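You operate a simulated robot arm through the tools that you are given. There is no shell and no other tool. Be economical: measure what you need, move in short steps, check, and stop when the job is done.

You are at the controls of a simulated robot arm. One attempt, no reset.

TASK
Measure the stand card's scoops of paste powder into the pink tub.
Fine: From the red box with the yellow scoop; scoop back, box shut, pink lid pressed on. Spill a teaspoon at most, drop nothing, leave nothing switched on. Set down upright: yellow scoop.
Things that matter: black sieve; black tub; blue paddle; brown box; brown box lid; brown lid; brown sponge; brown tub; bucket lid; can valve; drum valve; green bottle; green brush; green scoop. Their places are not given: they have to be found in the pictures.

It is judged by the outcome, as a careful person would: the job done as asked, and still so three seconds after it is handed in. It fails if anything else is knocked over, pushed out of place, dropped, spilled or broken. Lids that push on must go on centred and level and be pressed home; caps that screw on are set level and turned clockwise until they are tight.

THE ROBOT
A 7-joint arm with a two-finger parallel gripper, fixed in place. Base frame: the origin is at the foot of the arm, x ahead of it, y to its left, z up; the work surface is at about z = 78. Readings come in cm, degrees, newtons and seconds.
With the tool pointing down near the work surface it reaches from about 30 to 70 cm from the base axis. Its first joint turns from -66.0 to 66.0 degrees. Payload 1.57 kg.
Tool frame: the origin (TCP) lies between the finger pads and is the grasp point; the fingertips stand 3 cm ahead of it; z points along the fingers, y is the line along which they close. The gripper opens to 11 cm. The fingers are 2.4 cm wide and 1.2 cm thick; the gripper's body (4.8 by 11.2 cm) begins 7.8 cm behind the TCP.
Orientation is that of the tool frame in the base frame, as a unit quaternion [x, y, z, w]. With the fingers straight down and closing along the base's y, the tool's x points along the base's -x, its y along +y and its z along -z.

THE INTERFACE
- The arm moves only by the tool send_rows. Its argument "increments" is a list of rows, each an object (a shift or turn left out is 0, a gripper value left out holds the last) with "dp": the shift along the tool's x, y, z in cm, a list of three; "turn": the turn, a rotation vector about the tool's x, y, z in degrees, a list of three. In form: [{"dp": [tx, ty, tz], "turn": [ax, ay, az]}, ...]. A call has 1 to 20 rows; each row is the pose to reach, as a shift and turn from the pose commanded when the call began, along the tool's axes at that moment. "fingers" is the closure, from 0 (fully open) to 1 (shut), set as the call begins (left out, the last holds). A row lasts 0.2 s, in which the tool goes at most 5 cm and 8.6 degrees; a call with a longer step from one row to the next is refused whole, and so is a gripper value outside its range. A pose out of reach is approached as far as the arm can. The call stops where the force on the tool passes 60 N (or 10 N more than at its start, if that is more) or the arm is blocked; 0.2 s more then pass. Each finger travels about 10.8 cm/s and halts on what it meets, pressing with about 42 N; the grip force reading is that of the motor and also rises with nothing between the fingers. The clock runs only during rows and for 0.2 s after the last one: add rows that repeat a pose to give the fingers time. The reply holds the time, the measured pose of the TCP, the force on the tool along the base axes, the opening and the grip force, in the units named above and with some noise, with the torque about the TCP (base axes, N m) and any sound that the robot's microphone picked up.
- Cameras (640 x 400 px; columns grow to the right, rows downward): "scene" is fixed at [16.23, -39.56, 140.72]; the picture's right is [0.79, -0.61, 0.00], its down [-0.36, -0.46, -0.81] and it looks along [0.50, 0.64, -0.58] (base axes); focal length 318 px, centre (320, 200). "wrist" rides on the gripper at [7, 1.6, -14.1] in the tool frame; the picture's right is [-0.23, 0.97, 0.00], its down [-0.86, -0.20, -0.48] and it looks along [-0.47, -0.11, 0.88] (tool axes); focal length 222 px, centre (320, 200).
- get_image(camera): a new picture of that camera. No time passes.
- point_at(camera, pixels): for up to 12 pixels [column, row] of the newest picture of that camera ("zoom" is the newest enlarged one), the place [x, y, z] in the base frame of the surface seen there, good to about 0.3 cm, but the place of the scene camera against the robot may be out by one fixed shift of up to 1.2 cm in any direction. No time passes.
- close_up(camera, box): a new picture of the part [left, top, right, bottom] of that camera's present view, enlarged. No time passes.
- hand_in(): hands the job in; it is judged then, once.

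Go step by step. Measure first, check grasps and placings, and put right what went wrong. The budget is 80 turns and 54 pictures, counting those below and the enlarged ones. Unless the task says otherwise, let go and move clear before handing in.

The tools are called after "Emit:" as a command line: name --argument value ..., lists and objects as JSON in quotes. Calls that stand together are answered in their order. send_rows: Moves the arm, as the interface text tells. Its arguments: {"type":"object","properties":{"increments":{"type":"array","items":{"type":"object","properties":{"dp":{"type":"array","items":{"type":"number"}},"turn":{"type":"array","items":{"type":"number"}}}}},"fingers":{"type":"number"}},"required":["increments"]} The other tools are called the same way: get_image (camera) takes a picture; point_at (camera, pixels) gives the place of the surface under pixels of a picture; close_up (camera, box) takes an enlarged picture of a part of a camera's view; hand_in () hands the job in.

At the start:

```text
time: 0.0
tool_pos: [45.7, -4.29, 122.3]
orientation: [0.0, 1.0, 0.001, 0.0]
contact_force: [0.1, -0.8, 0.2]
moment: [0.0, -0.02, 0.02]
opening: 11.02
grip_force: 0.1
```

scene: 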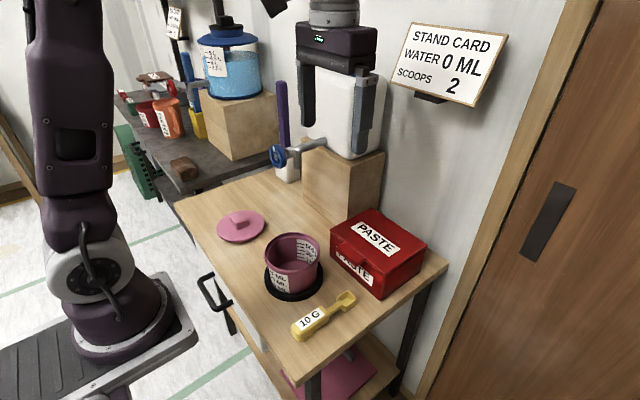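
wrist: 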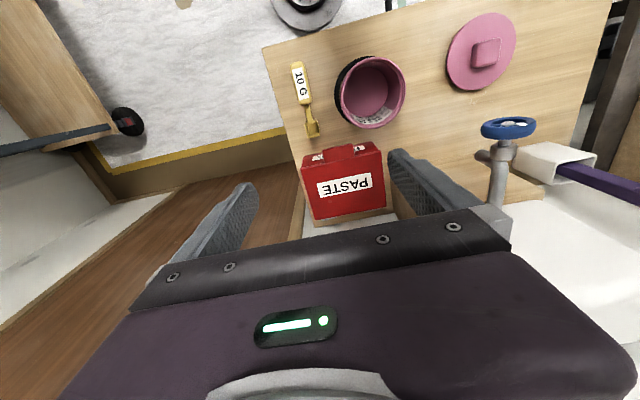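

The card at (448,60) reads water 0 ml, scoops 2. I'll enlarge the box, scoop and tub area and locate things.

Emit:
close_up --camera "scene" --box '[200, 190, 460, 352]'

Emit:
point_at --camera "scene" --pixels '[[300, 329], [320, 316], [337, 303], [345, 298], [240, 220], [240, 238], [265, 250], [319, 248], [290, 275], [376, 213], [425, 247], [377, 270]]'

Emit:
point_at --camera "wrist" --pixels '[[297, 66], [303, 90], [308, 112], [312, 130], [370, 90], [341, 92], [404, 92], [487, 52], [345, 150], [305, 158], [382, 150], [345, 190]]'

Emit:
close_up --camera "wrist" --box '[260, 40, 420, 240]'

```text
2.46 times, centred on (330, 271) of scene
```

zoom: 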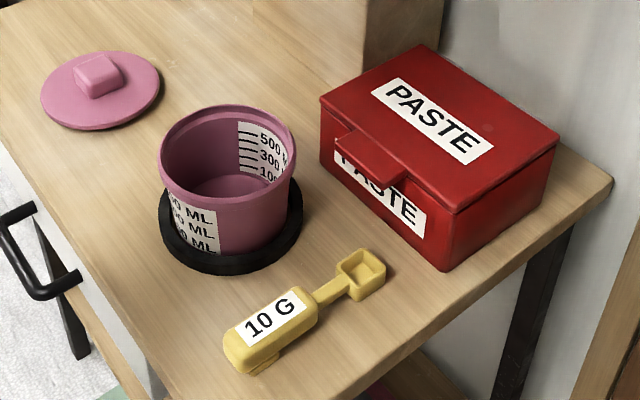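

```text
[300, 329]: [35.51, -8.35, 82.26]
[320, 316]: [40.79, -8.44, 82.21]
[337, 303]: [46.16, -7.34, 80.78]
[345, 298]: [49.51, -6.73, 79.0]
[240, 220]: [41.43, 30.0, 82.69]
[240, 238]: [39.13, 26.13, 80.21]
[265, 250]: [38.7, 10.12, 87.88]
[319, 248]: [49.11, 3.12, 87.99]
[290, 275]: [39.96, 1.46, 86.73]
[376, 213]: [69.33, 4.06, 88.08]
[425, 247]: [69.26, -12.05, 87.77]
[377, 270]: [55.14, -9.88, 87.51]
```

```text
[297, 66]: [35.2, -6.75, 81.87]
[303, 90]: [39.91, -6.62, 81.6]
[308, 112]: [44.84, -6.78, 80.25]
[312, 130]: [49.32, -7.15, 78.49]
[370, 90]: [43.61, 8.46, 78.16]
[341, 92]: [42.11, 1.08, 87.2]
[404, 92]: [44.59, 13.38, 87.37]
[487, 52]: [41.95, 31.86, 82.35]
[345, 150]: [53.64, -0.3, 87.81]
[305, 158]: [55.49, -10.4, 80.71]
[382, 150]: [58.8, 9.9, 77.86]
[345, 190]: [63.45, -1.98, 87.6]
```

```text
2.00 times, centred on (340, 140) of wrist
```

zoom: 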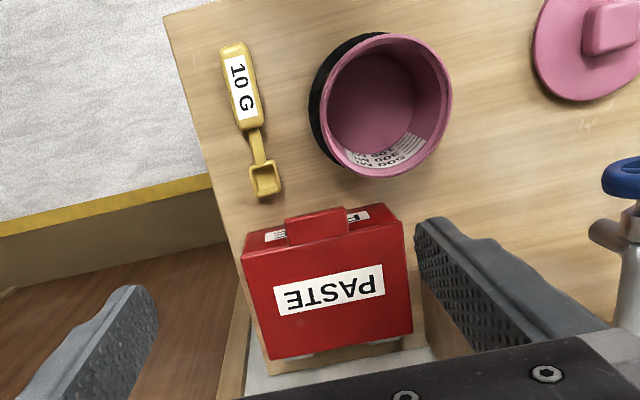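

The wrist view shows a red box with a front tab at zoom (317,226). I'll measure the tab, box edges, scoop and lid knob with it.

Emit:
point_at --camera "zoom" --pixels '[[287, 224], [343, 211], [347, 229], [291, 242], [318, 216], [244, 268], [400, 225], [410, 330], [270, 356], [318, 240], [250, 245], [395, 207]]'

Emit:
point_at --camera "zoom" --pixels '[[236, 50], [225, 75], [254, 70], [232, 122], [262, 118], [247, 122], [258, 150], [266, 178], [250, 170], [275, 163], [256, 195], [280, 188]]'

Emit:
point_at --camera "wrist" --pixels '[[472, 42], [499, 38], [499, 64], [473, 66], [487, 50], [450, 60], [515, 40], [490, 15], [480, 88], [372, 57], [345, 110], [385, 128]]'

```text
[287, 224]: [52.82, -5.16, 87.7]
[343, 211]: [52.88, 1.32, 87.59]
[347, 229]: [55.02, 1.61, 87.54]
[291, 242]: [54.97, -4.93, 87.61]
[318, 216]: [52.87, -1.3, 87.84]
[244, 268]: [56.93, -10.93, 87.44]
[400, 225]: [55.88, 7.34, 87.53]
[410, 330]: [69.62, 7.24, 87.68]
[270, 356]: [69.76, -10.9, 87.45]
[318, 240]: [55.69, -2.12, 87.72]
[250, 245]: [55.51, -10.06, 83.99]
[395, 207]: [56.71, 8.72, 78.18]
```

```text
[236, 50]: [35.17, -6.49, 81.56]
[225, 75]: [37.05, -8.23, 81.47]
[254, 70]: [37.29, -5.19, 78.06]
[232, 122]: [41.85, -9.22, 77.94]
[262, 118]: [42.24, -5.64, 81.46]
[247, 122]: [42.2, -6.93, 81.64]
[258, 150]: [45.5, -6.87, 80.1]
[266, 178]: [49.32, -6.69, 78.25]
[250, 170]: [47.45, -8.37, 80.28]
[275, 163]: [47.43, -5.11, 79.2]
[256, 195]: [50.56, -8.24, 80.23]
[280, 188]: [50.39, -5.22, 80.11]
```

```text
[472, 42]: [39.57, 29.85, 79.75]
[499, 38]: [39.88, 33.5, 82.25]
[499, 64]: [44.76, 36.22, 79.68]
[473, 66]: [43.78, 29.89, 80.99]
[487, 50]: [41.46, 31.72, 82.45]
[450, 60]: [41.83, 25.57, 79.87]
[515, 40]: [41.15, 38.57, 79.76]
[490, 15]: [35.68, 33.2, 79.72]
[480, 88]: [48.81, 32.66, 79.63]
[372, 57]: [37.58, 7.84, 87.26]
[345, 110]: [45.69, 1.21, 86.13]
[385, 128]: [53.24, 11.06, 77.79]
```

Box lid is x 55.5–69.8, y −11–7.3, with a tab at x 52.7–55.3, y −5–1.4, top z 87.7; lid probably hinges at the back. I'll close the fingers and tilt the tool 45° forward above the tab.

Emit:
send_rows --increments '[{"dp": [-0.4, 0.13, 3.7], "turn": [0, -7.5, 0]}, {"dp": [-0.8, 0.26, 7.4], "turn": [0, -15, 0]}, {"dp": [-1.2, 0.4, 11.1], "turn": [0, -22.5, 0]}, {"dp": [-1.6, 0.53, 14.8], "turn": [0, -30, 0]}, {"dp": [-2, 0.66, 18.5], "turn": [0, -37.5, 0]}, {"dp": [-2.3, 0.79, 22.3], "turn": [0, -45, 0]}, {"dp": [-2.3, 0.79, 22.3], "turn": [0, -45, 0]}]' --fingers 1

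Emit:
get_image --camera "wrist"

Emit:
close_up --camera "scene" --box '[200, 150, 500, 338]'

```text
time: 1.6
tool_pos: [47.97, -3.66, 99.89]
orientation: [0.001, 0.924, -0.001, 0.382]
contact_force: [0.7, 1.0, 0.4]
moment: [-0.03, 0.05, -0.04]
opening: 0.0
grip_force: 21.8
```

```text
49 pictures are left
```

wrist: 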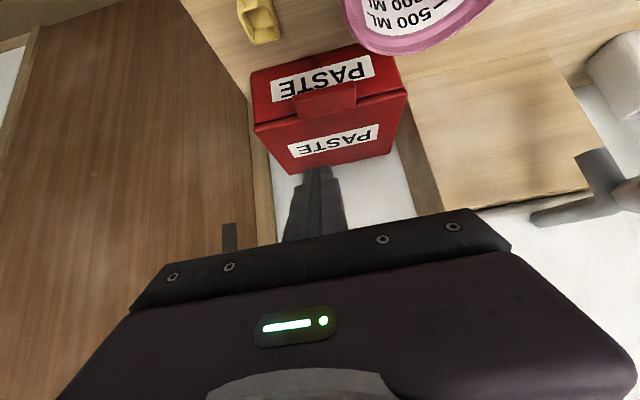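

```text
2.13 times, centred on (350, 244) of scene
```

zoom: 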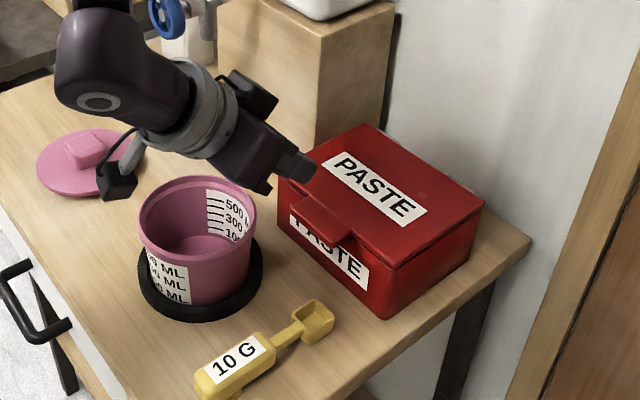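

The 45° tilt is reached and everything is clear. Lowering in front of the tab, then sliding the fingertip beneath it.

Emit:
send_rows --increments '[{"dp": [2.6, 0.1, 2.72]}, {"dp": [5.23, 0.15, 5.45]}, {"dp": [7.85, 0.15, 8.17]}, {"dp": [10.46, 0.15, 10.89]}, {"dp": [9.3, 0.15, 12.05]}, {"dp": [8.13, 0.15, 13.22]}]'

Emit:
close_up --camera "scene" --box '[240, 180, 480, 330]'

```text
time: 3.0
tool_pos: [51.82, -3.26, 84.79]
orientation: [0.0, 0.924, 0.0, 0.383]
contact_force: [-0.3, 0.2, 0.2]
moment: [-0.01, 0.02, 0.03]
opening: 0.0
grip_force: 21.5
```

```text
2.67 times, centred on (360, 255) of scene
```

zoom: 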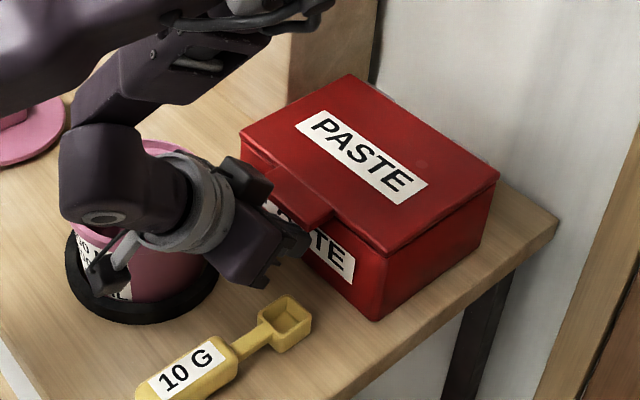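

Fingertip sits under the tab with no contact force. Lifting 4 cm gently.

Emit:
send_rows --increments '[{"dp": [-0.7, 0, -0.7]}, {"dp": [-1.4, 0, -1.4]}, {"dp": [-2.1, 0, -2.1]}, {"dp": [-2.83, 0, -2.83]}, {"dp": [-3.5, 0, -3.5]}]'

Emit:
close_up --camera "scene" --box '[240, 180, 480, 330]'

```text
time: 4.2
tool_pos: [51.7, -3.3, 89.74]
orientation: [0.0, 0.924, 0.0, 0.383]
contact_force: [0.4, 0.5, -0.9]
moment: [-0.02, -0.02, 0.03]
opening: 0.01
grip_force: 21.3
```

```text
2.67 times, centred on (360, 255) of scene
```

zoom: 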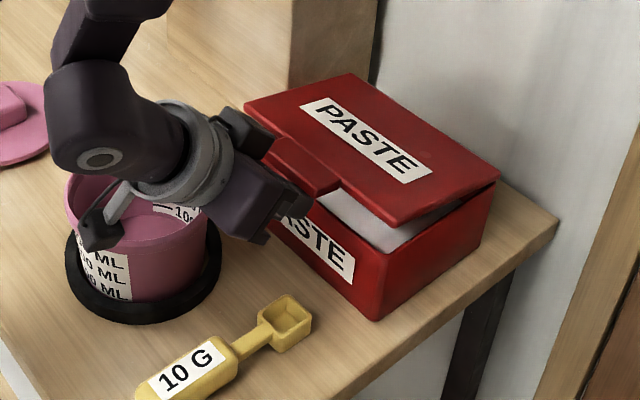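

The lid is hinged at the back and rising; white powder is visible near the rim. I continue along its arc to about 70°.

Emit:
send_rows --increments '[{"dp": [-1.5, 0, -0.8]}, {"dp": [-2.97, 0, -1.56]}, {"dp": [-4.25, 0, -1.8]}, {"dp": [-5.51, 0, -1.98]}, {"dp": [-6.8, 0, -1.97]}, {"dp": [-8.13, 0, -1.91]}, {"dp": [-9.3, 0, -1.7]}, {"dp": [-10.46, 0, -1.41]}, {"dp": [-11.6, 0, -1.0]}, {"dp": [-12.66, 0, -0.49]}, {"dp": [-13.6, 0, 0.1]}, {"dp": [-14.56, 0, 0.71]}]'

Emit:
close_up --camera "scene" --box '[240, 130, 480, 280]'

```text
time: 6.0
tool_pos: [57.34, -3.36, 98.22]
orientation: [0.001, 0.925, 0.001, 0.38]
contact_force: [-29.7, 0.8, 25.3]
moment: [0.14, -0.31, 0.18]
opening: 0.0
grip_force: 22.0
stopped in row 8: the force on the tool passed its limit at 74 N (the readings are from after the stop); the commanded pose is now the measured one
```

```text
2.67 times, centred on (360, 205) of scene
```

zoom: 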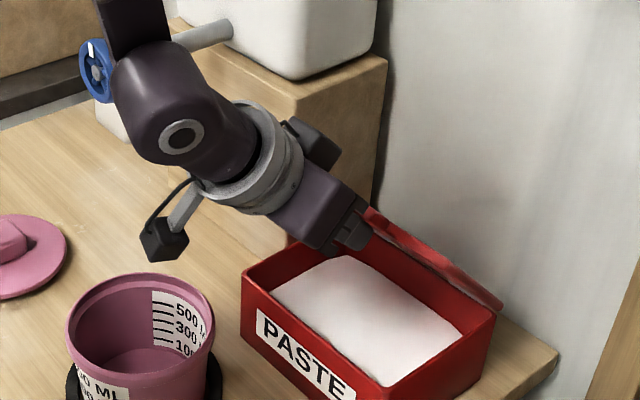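

The motion stopped on a force of 74 N with the lid around 50° open. I'll look closer before moving further.

Emit:
close_up --camera "scene" --box '[330, 170, 450, 245]'

Emit:
point_at --camera "zoom" --pixels '[[270, 205], [300, 225], [390, 260], [450, 290], [520, 345], [240, 180], [560, 200], [330, 100], [200, 300], [440, 320]]'

Emit:
get_image --camera "wrist"

```text
5.33 times, centred on (390, 208) of scene
```

zoom: 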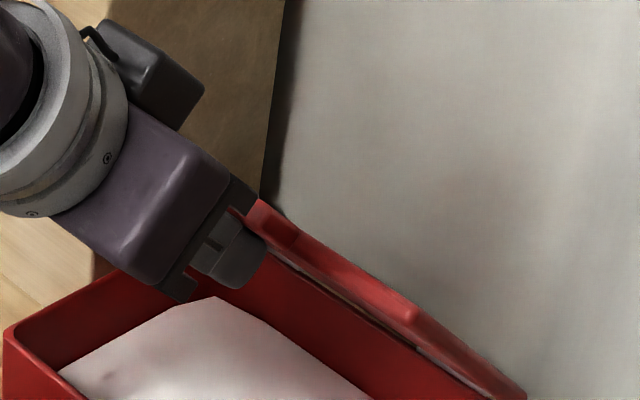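

```text
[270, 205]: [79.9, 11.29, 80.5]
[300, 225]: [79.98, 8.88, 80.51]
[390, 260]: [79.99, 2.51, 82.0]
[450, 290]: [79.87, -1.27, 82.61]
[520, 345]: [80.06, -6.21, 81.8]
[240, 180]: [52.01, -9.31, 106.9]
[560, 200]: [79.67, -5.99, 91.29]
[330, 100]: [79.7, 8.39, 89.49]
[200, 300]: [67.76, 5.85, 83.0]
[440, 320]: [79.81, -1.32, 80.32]
```

```text
43 pictures are left
```

wrist: 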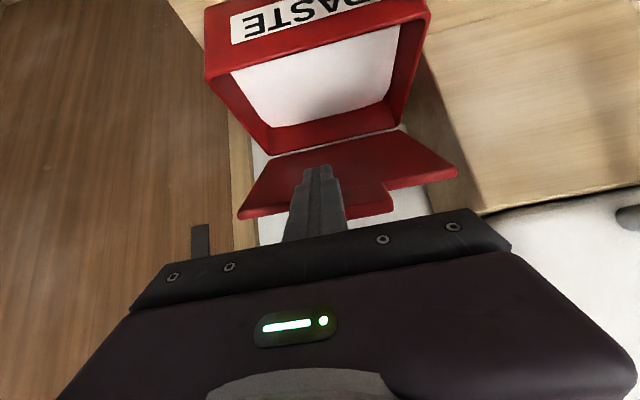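

The wrist view shows the lid swung past upright behind the box, tab at (385,200). I'll measure it, the powder and rim there.

Emit:
point_at --camera "wrist" --pixels '[[275, 158], [395, 133], [245, 212], [455, 168], [372, 212], [388, 195], [320, 155], [275, 215], [315, 75], [270, 100], [380, 75], [330, 115]]'

Emit:
point_at --camera "scene" --pixels '[[375, 238], [360, 228], [385, 250]]'

```text
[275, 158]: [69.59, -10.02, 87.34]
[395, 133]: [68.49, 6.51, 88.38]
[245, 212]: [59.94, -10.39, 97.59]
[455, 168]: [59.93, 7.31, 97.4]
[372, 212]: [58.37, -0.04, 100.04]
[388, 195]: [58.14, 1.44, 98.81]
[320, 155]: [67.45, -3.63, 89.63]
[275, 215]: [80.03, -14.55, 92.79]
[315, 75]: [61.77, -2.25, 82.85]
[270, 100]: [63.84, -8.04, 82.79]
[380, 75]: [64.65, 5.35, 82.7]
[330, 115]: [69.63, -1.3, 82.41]
```

```text
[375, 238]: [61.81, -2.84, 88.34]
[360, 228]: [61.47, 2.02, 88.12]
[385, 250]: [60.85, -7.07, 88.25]
```

The lid is at about 46° (edge at (59.9, 97.5)); the fingertip was jammed inward against the lid's front edge under the tab. Powder lies at z≈82.8. I back off 0.5 cm and follow a true arc about the hinge (69.7, 87.2).

Emit:
send_rows --increments '[{"dp": [0, 0, -0.5]}, {"dp": [-0.97, 0, -0.4]}, {"dp": [-2.18, 0, -0.25]}, {"dp": [-3.37, 0, 0.02]}, {"dp": [-4.54, 0, 0.38]}, {"dp": [-5.66, 0, 0.85]}, {"dp": [-6.75, 0, 1.42]}, {"dp": [-7.78, 0, 2.07]}, {"dp": [-8.3, 0, 2.45]}, {"dp": [-8.75, 0, 2.81]}, {"dp": [-9.2, 0, 3.2]}, {"dp": [-9.65, 0, 3.64]}, {"dp": [-10.05, 0, 4.1]}, {"dp": [-10.46, 0, 4.52]}]'

Emit:
close_up --camera "scene" --box '[240, 130, 480, 280]'

```text
time: 9.0
tool_pos: [68.08, -3.53, 102.22]
orientation: [0.001, 0.925, 0.0, 0.381]
contact_force: [-1.1, 0.8, 1.0]
moment: [0.0, 0.01, -0.02]
opening: 0.0
grip_force: 21.2
```

```text
2.67 times, centred on (360, 205) of scene
```

zoom: 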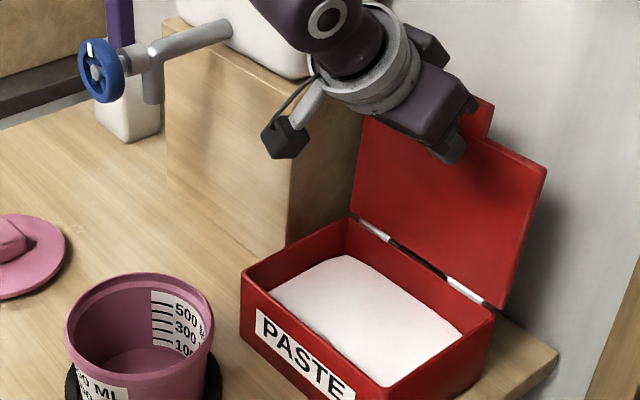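

Lid is just past upright. I push another 2 cm to see it rest, then back off.

Emit:
send_rows --increments '[{"dp": [-0.35, 0, 0.4]}, {"dp": [-0.6, 0, 0.8]}, {"dp": [-0.9, 0, 1.2]}, {"dp": [-1.2, 0, 1.6]}, {"dp": [-0.6, 0, 0]}, {"dp": [0, 0, -3]}, {"dp": [0, 0, -6]}, {"dp": [0, 0, -6]}]'

Emit:
close_up --camera "scene" --box '[240, 130, 480, 280]'

```text
time: 10.8
tool_pos: [63.94, -3.35, 106.47]
orientation: [0.001, 0.925, 0.001, 0.38]
contact_force: [0.2, 0.0, -0.1]
moment: [0.01, -0.03, 0.04]
opening: 0.0
grip_force: 21.6
```

```text
2.67 times, centred on (360, 205) of scene
```

zoom: 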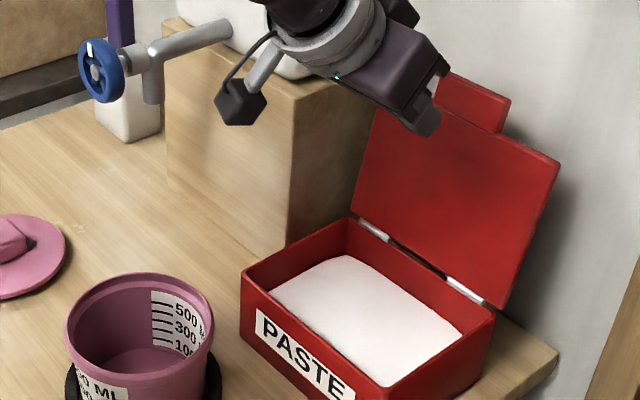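

The lid rests open by itself. Now I back away to above the scoop handle with the tool tilted 50° and the fingers opened to about 7 cm.

Emit:
send_rows --increments '[{"dp": [3.2, -0.5, -1.9]}, {"dp": [6.4, -1, -3.8], "turn": [0, -1, 0]}, {"dp": [9.66, -1.5, -5.7], "turn": [0, -2, 0]}, {"dp": [12.9, -2, -7.6], "turn": [0, -3, 0]}, {"dp": [16.1, -2.5, -9.5], "turn": [0, -4, 0]}, {"dp": [19.3, -3, -11.4], "turn": [0, -5, 0]}, {"dp": [22.55, -3.45, -13.36], "turn": [0, -5, 0]}, {"dp": [22.55, -3.45, -13.36], "turn": [0, -5, 0]}]' --fingers 0.36

Emit:
get_image --camera "wrist"

```text
time: 12.6
tool_pos: [48.04, -5.94, 102.11]
orientation: [0.001, 0.908, 0.0, 0.419]
contact_force: [0.3, 0.3, -0.1]
moment: [-0.02, 0.03, 0.0]
opening: 7.04
grip_force: 0.1
out of reach, approached as far as the arm can: row 4, 5, 6, 7, 8
```

```text
40 pictures are left
```

wrist: 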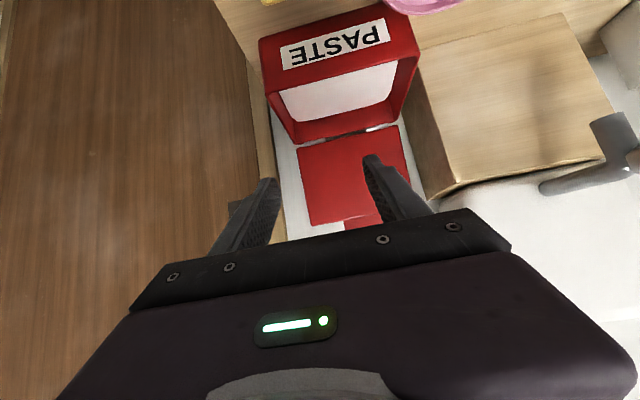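

That pose is out of reach at 50° tilt this close to the base; about 25° should do. I turn back 25° and see where it settles.

Emit:
send_rows --increments '[{"turn": [0, 8, 0]}, {"turn": [0, 16, 0]}, {"turn": [0, 25, 0]}, {"turn": [0, 25, 0]}]'

Emit:
get_image --camera "wrist"

```text
refused: row 3 steps farther than a row can; nothing moved
```

```text
39 pictures are left
```

wrist: 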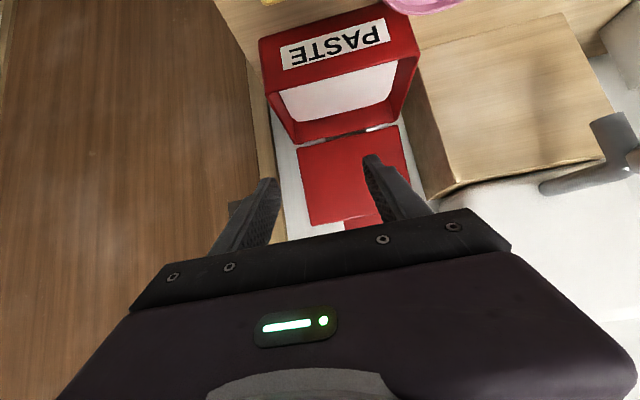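

One row turned too far. I resend it within the limit.

Emit:
send_rows --increments '[{"turn": [0, 8, 0]}, {"turn": [0, 16, 0]}, {"turn": [0, 24, 0]}, {"turn": [0, 25, 0]}, {"turn": [0, 25, 0]}]'

```text
time: 13.8
tool_pos: [47.98, -5.96, 102.26]
orientation: [0.002, 0.977, 0.001, 0.214]
contact_force: [0.2, -0.5, 0.4]
moment: [-0.04, -0.02, 0.03]
opening: 7.02
grip_force: 0.0
out of reach, approached as far as the arm can: row 2, 3
```

Tilt is now 25°. Moving to above the front half of the handle at z 94.

Emit:
send_rows --increments '[{"dp": [3.5, -0.3, 1.44]}, {"dp": [7, -0.6, 2.88]}, {"dp": [10.46, -0.9, 4.32]}, {"dp": [10.46, -0.9, 4.32]}]'

Emit:
get_image --camera "wrist"

```text
time: 14.8
tool_pos: [39.95, -6.65, 93.7]
orientation: [0.0, 0.977, 0.001, 0.213]
contact_force: [0.1, -0.9, -0.6]
moment: [-0.01, 0.01, 0.01]
opening: 7.04
grip_force: 0.0
```

```text
38 pictures are left
```

wrist: 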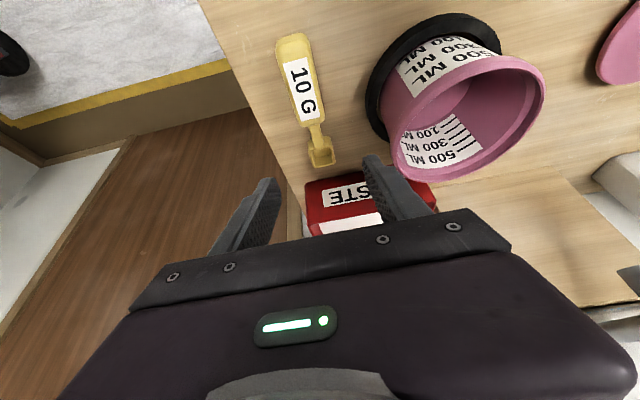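

Emit:
close_up --camera "wrist" --box '[260, 20, 420, 180]'

Emit:
point_at --camera "wrist" --pixels '[[292, 45], [281, 60], [306, 55], [291, 115], [322, 112], [306, 115], [296, 75], [317, 135], [309, 155], [334, 148], [322, 163], [321, 152]]'

```text
2.50 times, centred on (340, 100) of wrist
```

zoom: 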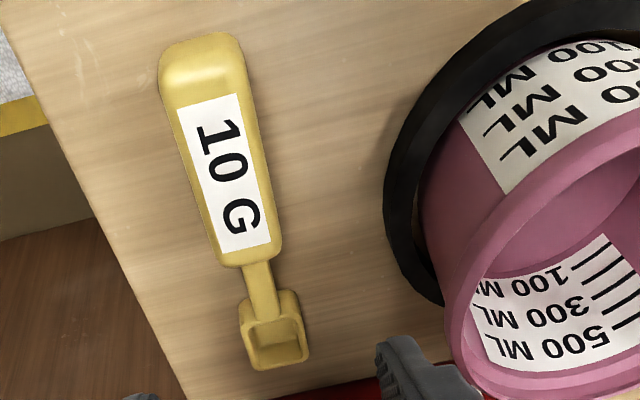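

```text
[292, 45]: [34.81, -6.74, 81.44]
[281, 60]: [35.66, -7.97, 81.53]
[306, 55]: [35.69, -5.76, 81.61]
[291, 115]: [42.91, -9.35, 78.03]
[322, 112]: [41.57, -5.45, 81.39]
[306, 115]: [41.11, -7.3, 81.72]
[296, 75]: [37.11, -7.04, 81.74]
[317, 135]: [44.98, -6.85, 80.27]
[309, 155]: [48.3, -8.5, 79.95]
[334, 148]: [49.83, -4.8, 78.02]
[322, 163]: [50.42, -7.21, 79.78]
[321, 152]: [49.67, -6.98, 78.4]
```

Handle centre is at y≈−6.85, x 34.3–42.5. Descending to z≈81.5 and closing there.

Emit:
send_rows --increments '[{"dp": [1.7, 0, 3.75]}, {"dp": [3.4, 0, 7.5]}, {"dp": [4.3, 0, 9.5]}, {"dp": [5.07, -0.05, 11.26]}, {"dp": [5.07, -0.05, 11.26]}]'

Emit:
send_rows --increments '[{"dp": [0, 0, 0]}, {"dp": [0, 0, 0]}, {"dp": [0, 0, 0]}, {"dp": [0, 0, 0]}]' --fingers 1

Emit:
close_up --camera "scene" --box '[240, 220, 432, 340]'

```text
time: 16.0
tool_pos: [40.26, -6.92, 81.31]
orientation: [0.001, 0.977, -0.001, 0.214]
contact_force: [0.1, -0.3, 1.0]
moment: [-0.02, 0.03, -0.02]
opening: 7.03
grip_force: 0.1
```

```text
time: 17.0
tool_pos: [40.17, -6.95, 81.26]
orientation: [0.001, 0.977, 0.001, 0.213]
contact_force: [0.3, 0.3, -0.5]
moment: [0.01, 0.0, 0.03]
opening: 3.1
grip_force: 39.7
```

```text
3.33 times, centred on (336, 280) of scene
```

zoom: 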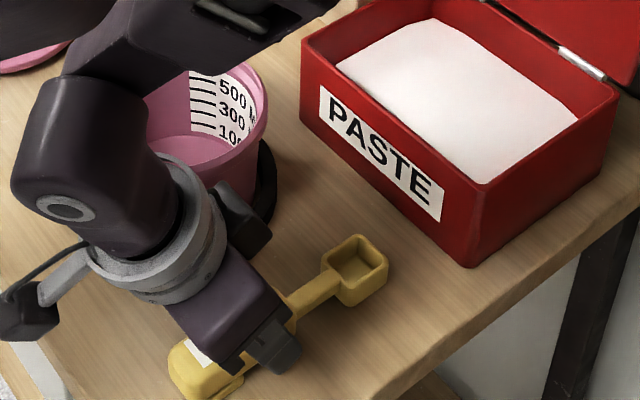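

The scoop is gripped firmly (3.1 cm, 40 N). I lift it, then carry it level to over the box while yawing 65° so that it lies along the box diagonal.

Emit:
send_rows --increments '[{"dp": [-1.94, 0, -4.22]}, {"dp": [-3.88, 0, -8.45]}, {"dp": [-5.83, 0, -12.67]}, {"dp": [-7.77, 0, -16.9]}, {"dp": [-7.77, 0, -16.9]}]'

Emit:
send_rows --increments '[{"dp": [-2.48, 0.46, 1.14], "turn": [-3.4, 0, -7.38]}, {"dp": [-4.95, 0.93, 2.28], "turn": [-6.79, 0, -14.76]}, {"dp": [-7.43, 1.39, 3.42], "turn": [-10.19, 0, -22.15]}, {"dp": [-9.9, 1.85, 4.56], "turn": [-13.58, 0, -29.53]}, {"dp": [-12.38, 2.31, 5.7], "turn": [-16.98, 0, -36.9]}, {"dp": [-14.86, 2.78, 6.83], "turn": [-20.38, 0, -44.29]}, {"dp": [-17.33, 3.24, 7.97], "turn": [-23.77, 0, -51.67]}, {"dp": [-19.81, 3.7, 9.11], "turn": [-27.17, 0, -59.06]}, {"dp": [-19.81, 3.7, 9.11], "turn": [-27.17, 0, -59.06]}]'

Emit:
get_image --camera "scene"

Emit:
get_image --camera "wrist"

```text
time: 18.2
tool_pos: [40.46, -6.72, 100.02]
orientation: [0.0, 0.977, 0.001, 0.214]
contact_force: [0.1, 0.8, -0.5]
moment: [-0.02, -0.01, -0.02]
opening: 3.13
grip_force: 40.3
```

```text
time: 20.2
tool_pos: [62.01, -3.24, 99.82]
orientation: [-0.525, 0.823, 0.116, 0.18]
contact_force: [-0.3, -0.4, 0.4]
moment: [-0.01, -0.01, -0.01]
opening: 3.11
grip_force: 39.9
```

```text
35 pictures are left
```

scene: 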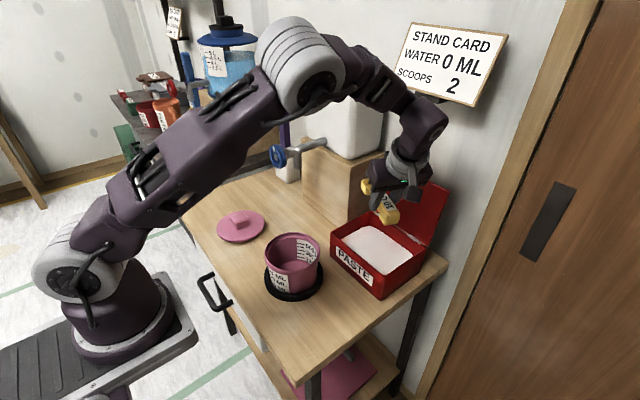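

```text
34 pictures are left
```

wrist: 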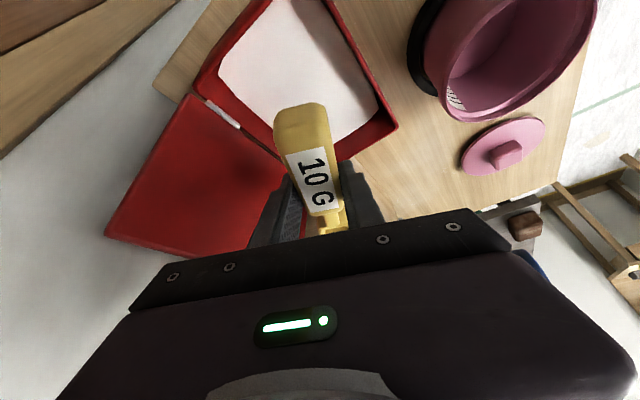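

The scoop is over the open box and yawed as planned. I'll measure the rim, the powder and lid once from here.

Emit:
point_at --camera "wrist" --pixels '[[272, 5], [395, 127], [330, 10], [360, 60], [345, 145], [205, 98], [222, 70], [285, 60], [340, 70], [180, 97], [107, 235], [215, 255]]'

Emit:
point_at --camera "scene" --pixels '[[331, 237], [376, 292], [383, 297], [424, 258], [370, 245], [385, 255], [445, 195], [400, 182]]'

```text
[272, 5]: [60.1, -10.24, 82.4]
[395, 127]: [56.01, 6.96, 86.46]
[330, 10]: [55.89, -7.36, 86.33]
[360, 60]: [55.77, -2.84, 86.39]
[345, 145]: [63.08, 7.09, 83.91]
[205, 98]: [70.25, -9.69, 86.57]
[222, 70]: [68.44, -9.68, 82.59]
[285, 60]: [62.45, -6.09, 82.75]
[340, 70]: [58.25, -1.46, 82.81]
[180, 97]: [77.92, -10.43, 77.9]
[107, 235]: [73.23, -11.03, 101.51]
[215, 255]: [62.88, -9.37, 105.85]
```

```text
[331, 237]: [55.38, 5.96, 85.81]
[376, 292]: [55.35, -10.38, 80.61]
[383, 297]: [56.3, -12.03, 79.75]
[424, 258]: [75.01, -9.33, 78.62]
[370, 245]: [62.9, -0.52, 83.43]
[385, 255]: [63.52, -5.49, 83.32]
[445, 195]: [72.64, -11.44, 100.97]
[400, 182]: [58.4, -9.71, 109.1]
```

Rim is z 86.4, powder z 82.8, lid leaning at 103°. Pitching the nose 45° down and lowering the bowl into the powder.

Emit:
send_rows --increments '[{"dp": [0.42, 0, 0.91], "turn": [0, 7.5, 0]}, {"dp": [0.83, 0, 1.82], "turn": [0, 15, 0]}, {"dp": [1.25, 0, 2.73], "turn": [0, 22.5, 0]}, {"dp": [1.67, 0, 3.63], "turn": [0, 30, 0]}, {"dp": [2.08, 0, 4.54], "turn": [0, 37.5, 0]}, {"dp": [2.5, 0, 5.45], "turn": [0, 45, 0]}, {"dp": [2.88, 0, 6.27], "turn": [0, 45, 0]}, {"dp": [3.26, 0, 7.09], "turn": [0, 45, 0]}, {"dp": [3.64, 0, 7.9], "turn": [0, 45, 0]}, {"dp": [4.01, 0, 8.72], "turn": [0, 45, 0]}]'

Emit:
close_up --camera "scene" --box '[300, 150, 460, 250]'

```text
time: 22.4
tool_pos: [62.08, -3.16, 90.31]
orientation: [-0.529, 0.83, -0.094, -0.15]
contact_force: [-0.6, -0.8, -0.6]
moment: [0.0, -0.02, -0.01]
opening: 3.08
grip_force: 39.8
```

```text
4.00 times, centred on (380, 200) of scene
```

zoom: 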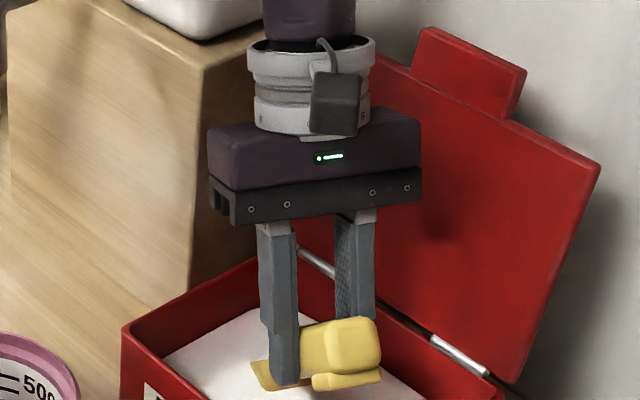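

Bowl is half-buried with no contact force. Now I drive it in while levelling to 25°, then curl level and lift out.

Emit:
send_rows --increments '[{"dp": [-0.34, 0, 0.7], "turn": [0, -5, 0]}, {"dp": [-0.68, 0, 1.4], "turn": [0, -10, 0]}, {"dp": [-1.02, 0, 2.1], "turn": [0, -15, 0]}, {"dp": [-1.36, 0, 2.8], "turn": [0, -20, 0]}, {"dp": [-1.18, 0, 2.34], "turn": [0, -25, 0]}, {"dp": [-0.94, 0, 1.68], "turn": [0, -30, 0]}, {"dp": [-0.56, 0, 0.65], "turn": [0, -35, 0]}, {"dp": [-0.04, 0, -0.76], "turn": [0, -40, 0]}, {"dp": [0.48, 0, -2.17], "turn": [0, -45, 0]}, {"dp": [1.28, 0, -4.32], "turn": [0, -45, 0]}]'

Emit:
close_up --camera "scene" --box '[300, 150, 460, 250]'

Emit:
close_up --camera "wrist" --box '[220, 60, 420, 260]'

```text
time: 24.6
tool_pos: [62.31, -2.82, 94.85]
orientation: [-0.524, 0.824, 0.116, 0.181]
contact_force: [-0.1, -0.1, 0.4]
moment: [0.02, 0.01, 0.0]
opening: 3.11
grip_force: 40.0
```

```text
4.00 times, centred on (380, 200) of scene
```

zoom: 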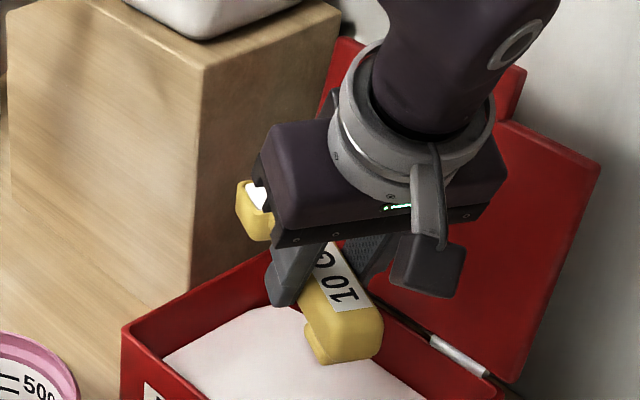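

```text
2.00 times, centred on (320, 160) of wrist
```

zoom: 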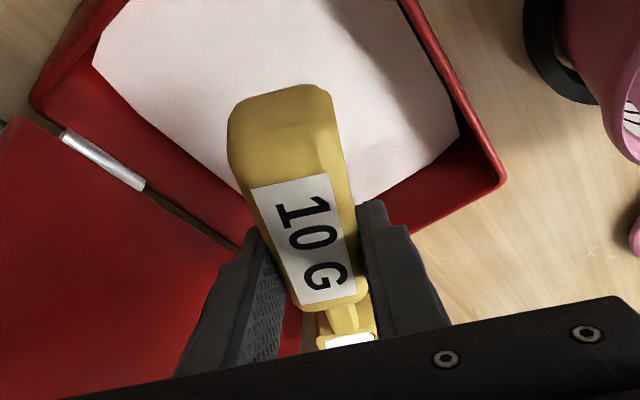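

White powder fills the bowl (zoom (258,195)). Before choosing the pouring side I check where the tap and can stand.

Emit:
get_image --camera "scene"

Emit:
point_at --camera "scene" --pixels '[[277, 156], [300, 150], [320, 143], [285, 172], [340, 150], [330, 175], [284, 100], [293, 263], [270, 255], [316, 247], [293, 236], [289, 279]]'

```text
30 pictures are left
```

scene: 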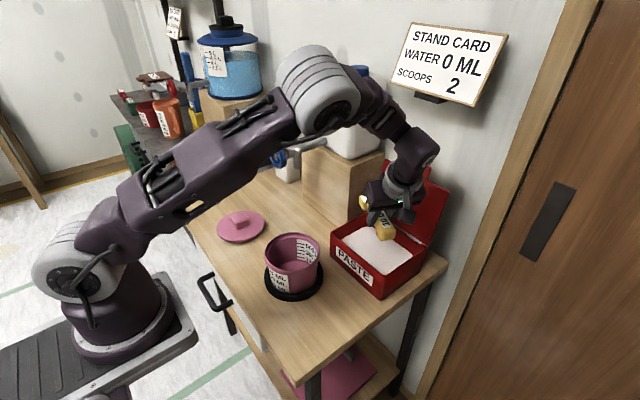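

```text
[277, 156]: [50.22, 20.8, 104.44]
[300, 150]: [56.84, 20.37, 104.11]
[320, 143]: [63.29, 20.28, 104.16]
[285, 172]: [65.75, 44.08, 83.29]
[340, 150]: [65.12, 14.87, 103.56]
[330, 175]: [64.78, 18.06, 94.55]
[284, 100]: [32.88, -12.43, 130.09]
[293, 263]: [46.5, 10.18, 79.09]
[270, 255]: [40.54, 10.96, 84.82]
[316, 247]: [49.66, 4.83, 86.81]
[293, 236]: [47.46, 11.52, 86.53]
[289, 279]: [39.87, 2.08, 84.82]
```

The tap sticks out near (49, 21, 104), so I'll pour from the −y side. First retreat level from the box, then yaw from +65° to −60° in place.

Emit:
send_rows --increments '[{"dp": [0.73, 2.72, -1.44]}, {"dp": [1.47, 5.44, -2.88]}, {"dp": [2.2, 8.15, -4.31]}, {"dp": [2.94, 10.87, -5.75]}, {"dp": [3.67, 13.59, -7.19]}, {"dp": [3.67, 13.59, -7.19]}]'

Emit:
send_rows --increments '[{"turn": [3.27, 0, 7.1]}, {"turn": [6.53, 0, 14.2]}, {"turn": [9.8, 0, 21.29]}, {"turn": [13.06, 0, 28.39]}, {"turn": [16.33, 0, 35.49]}, {"turn": [19.6, 0, 42.59]}, {"turn": [22.86, 0, 49.69]}, {"turn": [26.13, 0, 56.78]}, {"turn": [29.39, 0, 63.88]}, {"turn": [32.66, 0, 70.98]}, {"turn": [35.93, 0, 78.08]}, {"turn": [39.19, 0, 85.18]}, {"turn": [42.46, 0, 92.27]}, {"turn": [45.72, 0, 99.37]}, {"turn": [48.99, 0, 106.47]}, {"turn": [52.26, 0, 113.57]}, {"turn": [52.26, 0, 113.57]}]'

Emit:
get_image --camera "scene"

```text
time: 26.0
tool_pos: [47.21, -2.92, 100.0]
orientation: [-0.525, 0.824, 0.115, 0.181]
contact_force: [0.1, 0.0, 0.0]
moment: [0.03, 0.05, -0.01]
opening: 3.13
grip_force: 40.0
```

```text
time: 29.6
tool_pos: [47.24, -2.79, 99.79]
orientation: [0.49, 0.845, -0.107, 0.186]
contact_force: [-0.5, 0.1, -1.5]
moment: [-0.01, 0.02, 0.03]
opening: 3.14
grip_force: 39.7
```

```text
29 pictures are left
```

scene: 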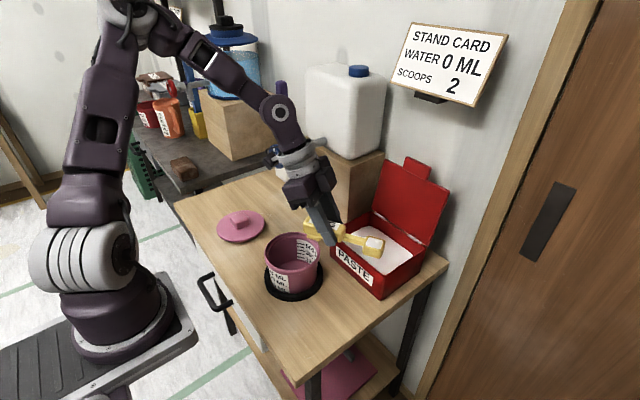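

Yaw −60° is reached. I check the bowl's fill, then carry it backward level until the bowl is over the tub.

Emit:
close_up --camera "scene" --box '[320, 215, 400, 265]'

Emit:
send_rows --increments '[{"dp": [2.93, 0.34, -1.35]}, {"dp": [5.87, 0.69, -2.7]}, {"dp": [8.8, 1.03, -4.05]}, {"dp": [11.73, 1.37, -5.4]}, {"dp": [14.67, 1.72, -6.75]}, {"dp": [17.6, 2.06, -8.1]}, {"dp": [17.6, 2.06, -8.1]}]'

Emit:
get_image --camera "scene"

Emit:
get_image --camera "wrist"

```text
8.00 times, centred on (360, 240) of scene
```

zoom: 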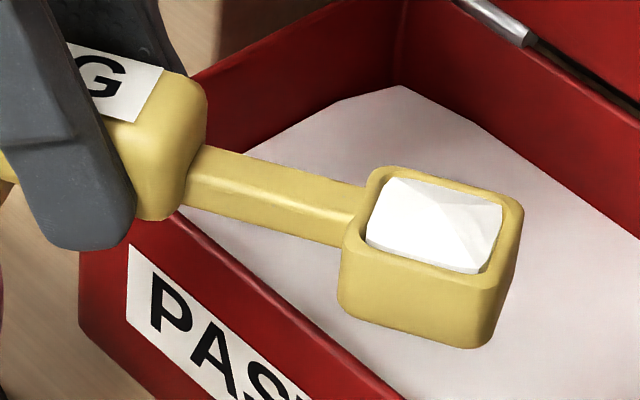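

```text
time: 31.2
tool_pos: [39.49, 14.75, 99.91]
orientation: [0.489, 0.846, -0.106, 0.185]
contact_force: [-0.1, 1.1, -0.3]
moment: [0.03, 0.01, -0.03]
opening: 3.12
grip_force: 39.8
```

```text
27 pictures are left
```

scene: 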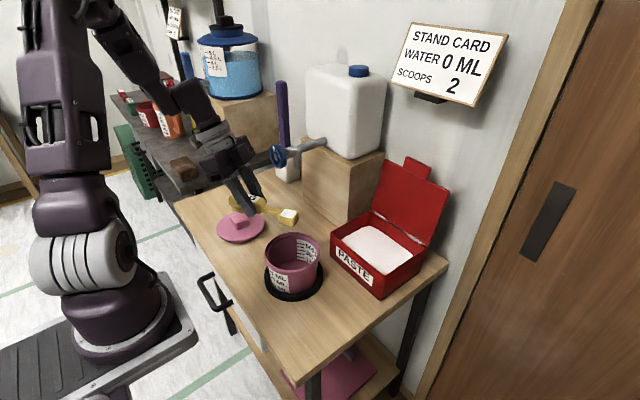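

```text
26 pictures are left
```

wrist: 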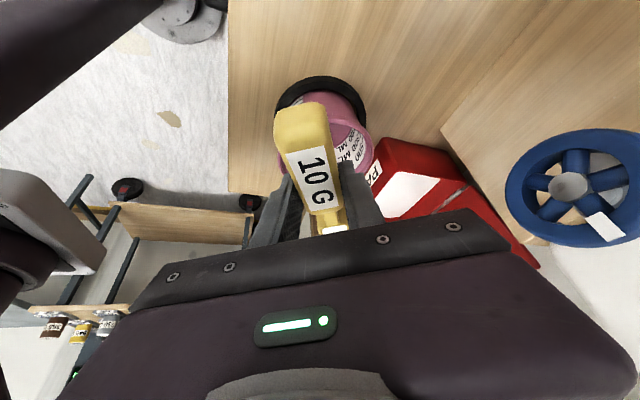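

Bowl holds a full, slightly mounded scoop and nothing fell. I verify the bowl's place against the tub before pouring.

Emit:
point_at --camera "scene" --pixels '[[289, 213], [296, 221], [266, 253], [318, 252], [293, 235], [290, 276], [279, 212]]'

Emit:
point_at --camera "wrist" --pixels '[[330, 229], [277, 115], [366, 160], [345, 97]]'

```text
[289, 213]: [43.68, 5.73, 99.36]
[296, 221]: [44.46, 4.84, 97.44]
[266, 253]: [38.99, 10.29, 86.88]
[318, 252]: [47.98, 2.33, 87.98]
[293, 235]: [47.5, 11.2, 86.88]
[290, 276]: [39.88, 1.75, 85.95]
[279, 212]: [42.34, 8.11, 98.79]
```

```text
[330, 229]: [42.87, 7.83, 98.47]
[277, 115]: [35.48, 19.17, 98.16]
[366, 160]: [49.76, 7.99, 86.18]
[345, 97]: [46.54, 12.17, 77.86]
```

Bowl is centred over the tub (≈(43.8, 7.1)). I lower and pitch nose-down, keeping the bowl's mouth over the tub's centre.

Emit:
send_rows --increments '[{"dp": [1.08, 0, 2.59], "turn": [0, 5, 0]}, {"dp": [1.97, 0, 5.15], "turn": [0, 10, 0]}, {"dp": [1.96, 0, 5.93], "turn": [0, 16, 0]}, {"dp": [0.95, 0, 5.17], "turn": [0, 24, 0]}, {"dp": [-0.15, 0, 4.56], "turn": [0, 32, 0]}, {"dp": [-1.32, 0, 4.11], "turn": [0, 40, 0]}, {"dp": [-2.54, 0, 3.83], "turn": [0, 48, 0]}, {"dp": [-3.79, 0, 3.72], "turn": [0, 56, 0]}, {"dp": [-5.05, 0, 3.79], "turn": [0, 64, 0]}]'

Emit:
close_up --camera "scene" --box '[220, 180, 380, 300]'

```text
time: 33.2
tool_pos: [42.47, 9.52, 98.52]
orientation: [0.471, 0.815, 0.169, -0.292]
contact_force: [0.2, -0.2, -1.6]
moment: [0.01, 0.01, -0.03]
opening: 3.11
grip_force: 39.9
```

```text
3.33 times, centred on (300, 240) of scene
```

zoom: 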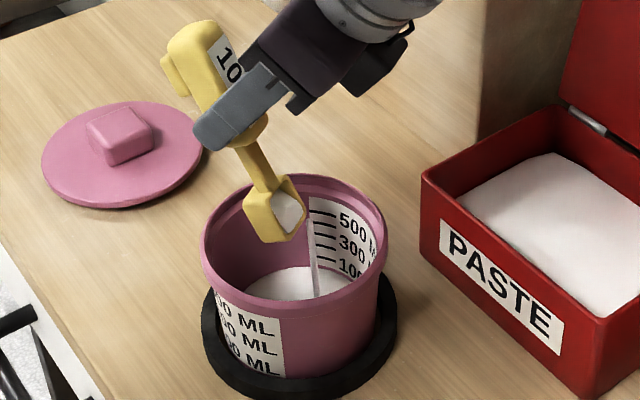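

The powder is flowing into the tub at (315,260). I continue to 112° and hold.

Emit:
send_rows --increments '[{"dp": [-0.76, 0, -1.0], "turn": [0, 8, 0]}, {"dp": [-1.64, 0, -1.88], "turn": [0, 16, 0]}, {"dp": [-2.65, 0, -2.64], "turn": [0, 24, 0]}, {"dp": [-3.74, 0, -3.24], "turn": [0, 32, 0]}, {"dp": [-4.9, 0, -3.7], "turn": [0, 40, 0]}, {"dp": [-6.14, 0, -3.98], "turn": [0, 48, 0]}, {"dp": [-6.14, 0, -3.98], "turn": [0, 48, 0]}, {"dp": [-6.14, 0, -3.98], "turn": [0, 48, 0]}]'

Emit:
close_up --camera "scene" --box '[220, 180, 380, 300]'

```text
time: 35.0
tool_pos: [46.03, 3.21, 97.8]
orientation: [0.362, 0.626, 0.345, -0.598]
contact_force: [-0.1, 0.1, 0.2]
moment: [0.02, -0.02, 0.02]
opening: 3.12
grip_force: 40.4
```

```text
3.33 times, centred on (300, 240) of scene
```

zoom: 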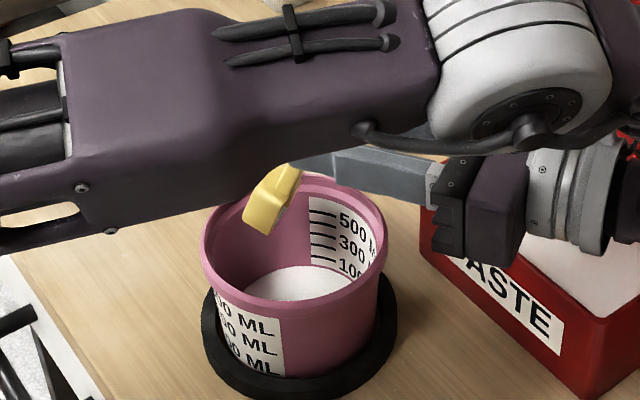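

Now reverse back to level above the tub and check that the bowl is empty.

Emit:
send_rows --increments '[{"dp": [0.62, 0, 1.1], "turn": [0, -8, 0]}, {"dp": [1.06, 0, 2.27], "turn": [0, -16, 0]}, {"dp": [1.35, 0, 3.49], "turn": [0, -24, 0]}, {"dp": [1.45, 0, 4.75], "turn": [0, -32, 0]}, {"dp": [1.38, 0, 5.99], "turn": [0, -40, 0]}, {"dp": [1.15, 0, 7.22], "turn": [0, -48, 0]}, {"dp": [0.75, 0, 8.42], "turn": [0, -56, 0]}, {"dp": [0.17, 0, 9.53], "turn": [0, -64, 0]}, {"dp": [-0.54, 0, 10.56], "turn": [0, -72, 0]}, {"dp": [-1.4, 0, 11.48], "turn": [0, -80, 0]}, {"dp": [-0.43, 0, 12.17], "turn": [0, -88, 0]}, {"dp": [0.6, 0, 12.73], "turn": [0, -96, 0]}, {"dp": [1.82, 0, 13.13], "turn": [0, -104, 0]}, {"dp": [2.77, 0, 13.33], "turn": [0, -112, 0]}, {"dp": [2.77, 0, 13.33], "turn": [0, -112, 0]}]'

Emit:
close_up --camera "scene" --box '[240, 180, 360, 300]'

```text
time: 38.2
tool_pos: [39.43, 15.06, 99.99]
orientation: [0.489, 0.846, -0.106, 0.185]
contact_force: [-0.3, -0.7, 0.1]
moment: [-0.04, 0.01, 0.01]
opening: 3.12
grip_force: 40.2
```

```text
3.33 times, centred on (300, 240) of scene
```

zoom: 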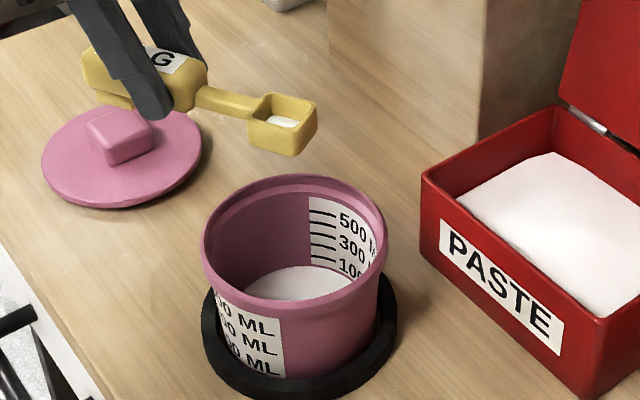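

A remnant is left in the bowl at (283,122). I look closer to judge how much.

Emit:
close_up --camera "scene" --box '[308, 200, 348, 225]'

Emit:
close_up --camera "scene" --box '[320, 205, 344, 220]'

```text
16.00 times, centred on (328, 212) of scene
```

zoom: 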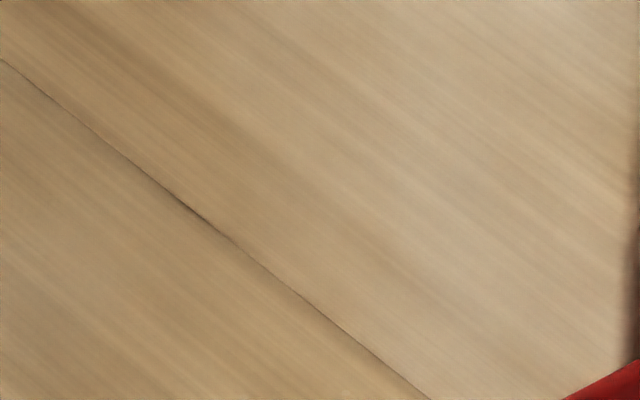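

```text
16.00 times, centred on (332, 212) of scene
```

zoom: 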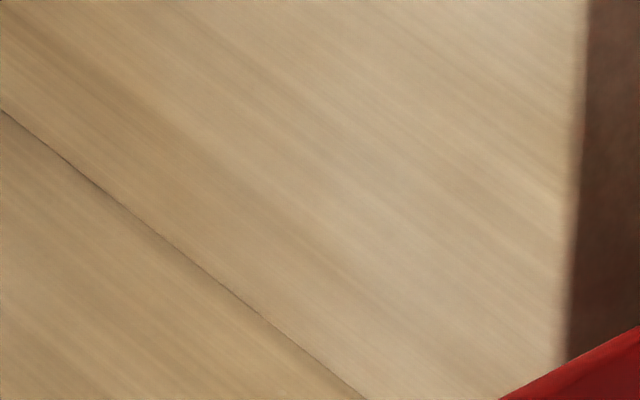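

Emit:
close_up --camera "scene" --box '[269, 203, 309, 228]'

```text
16.00 times, centred on (289, 216) of scene
```

zoom: 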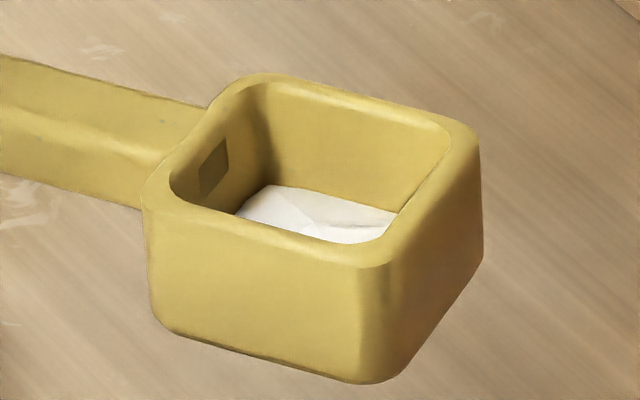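

About a fifth is left on the front wall, so I repeat the pour slightly higher and tip on to 136°.

Emit:
send_rows --increments '[{"dp": [0.37, 0, 1.45], "turn": [0, 8, 0]}, {"dp": [-0.51, 0, 0.57], "turn": [0, 16, 0]}, {"dp": [-1.52, 0, -0.19], "turn": [0, 24, 0]}, {"dp": [-2.61, 0, -0.8], "turn": [0, 32, 0]}, {"dp": [-3.79, 0, -1.25], "turn": [0, 40, 0]}, {"dp": [-5.01, 0, -1.53], "turn": [0, 48, 0]}, {"dp": [-6.26, 0, -1.64], "turn": [0, 56, 0]}, {"dp": [-7.52, 0, -1.57], "turn": [0, 64, 0]}, {"dp": [-8.75, 0, -1.33], "turn": [0, 72, 0]}, {"dp": [-9.93, 0, -0.93], "turn": [0, 80, 0]}, {"dp": [-11.05, 0, -0.35], "turn": [0, 88, 0]}, {"dp": [-12.07, 0, 0.37], "turn": [0, 96, 0]}, {"dp": [-12.99, 0, 1.21], "turn": [0, 104, 0]}, {"dp": [-13.78, 0, 2.2], "turn": [0, 112, 0]}, {"dp": [-14.43, 0, 3.27], "turn": [0, 120, 0]}, {"dp": [-14.92, 0, 4.43], "turn": [0, 128, 0]}, {"dp": [-15.24, 0, 5.65], "turn": [0, 136, 0]}, {"dp": [-15.24, 0, 5.65], "turn": [0, 136, 0]}, {"dp": [-15.24, 0, 5.65], "turn": [0, 136, 0]}]'

Emit:
get_image --camera "scene"

```text
time: 42.2
tool_pos: [47.48, 0.9, 100.98]
orientation: [-0.284, -0.488, -0.414, 0.715]
contact_force: [-0.7, -0.8, -0.2]
moment: [0.0, 0.0, -0.01]
opening: 3.12
grip_force: 39.7
```

```text
19 pictures are left
```

scene: 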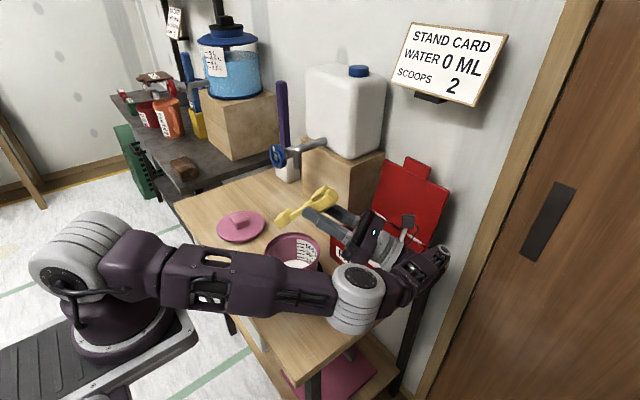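

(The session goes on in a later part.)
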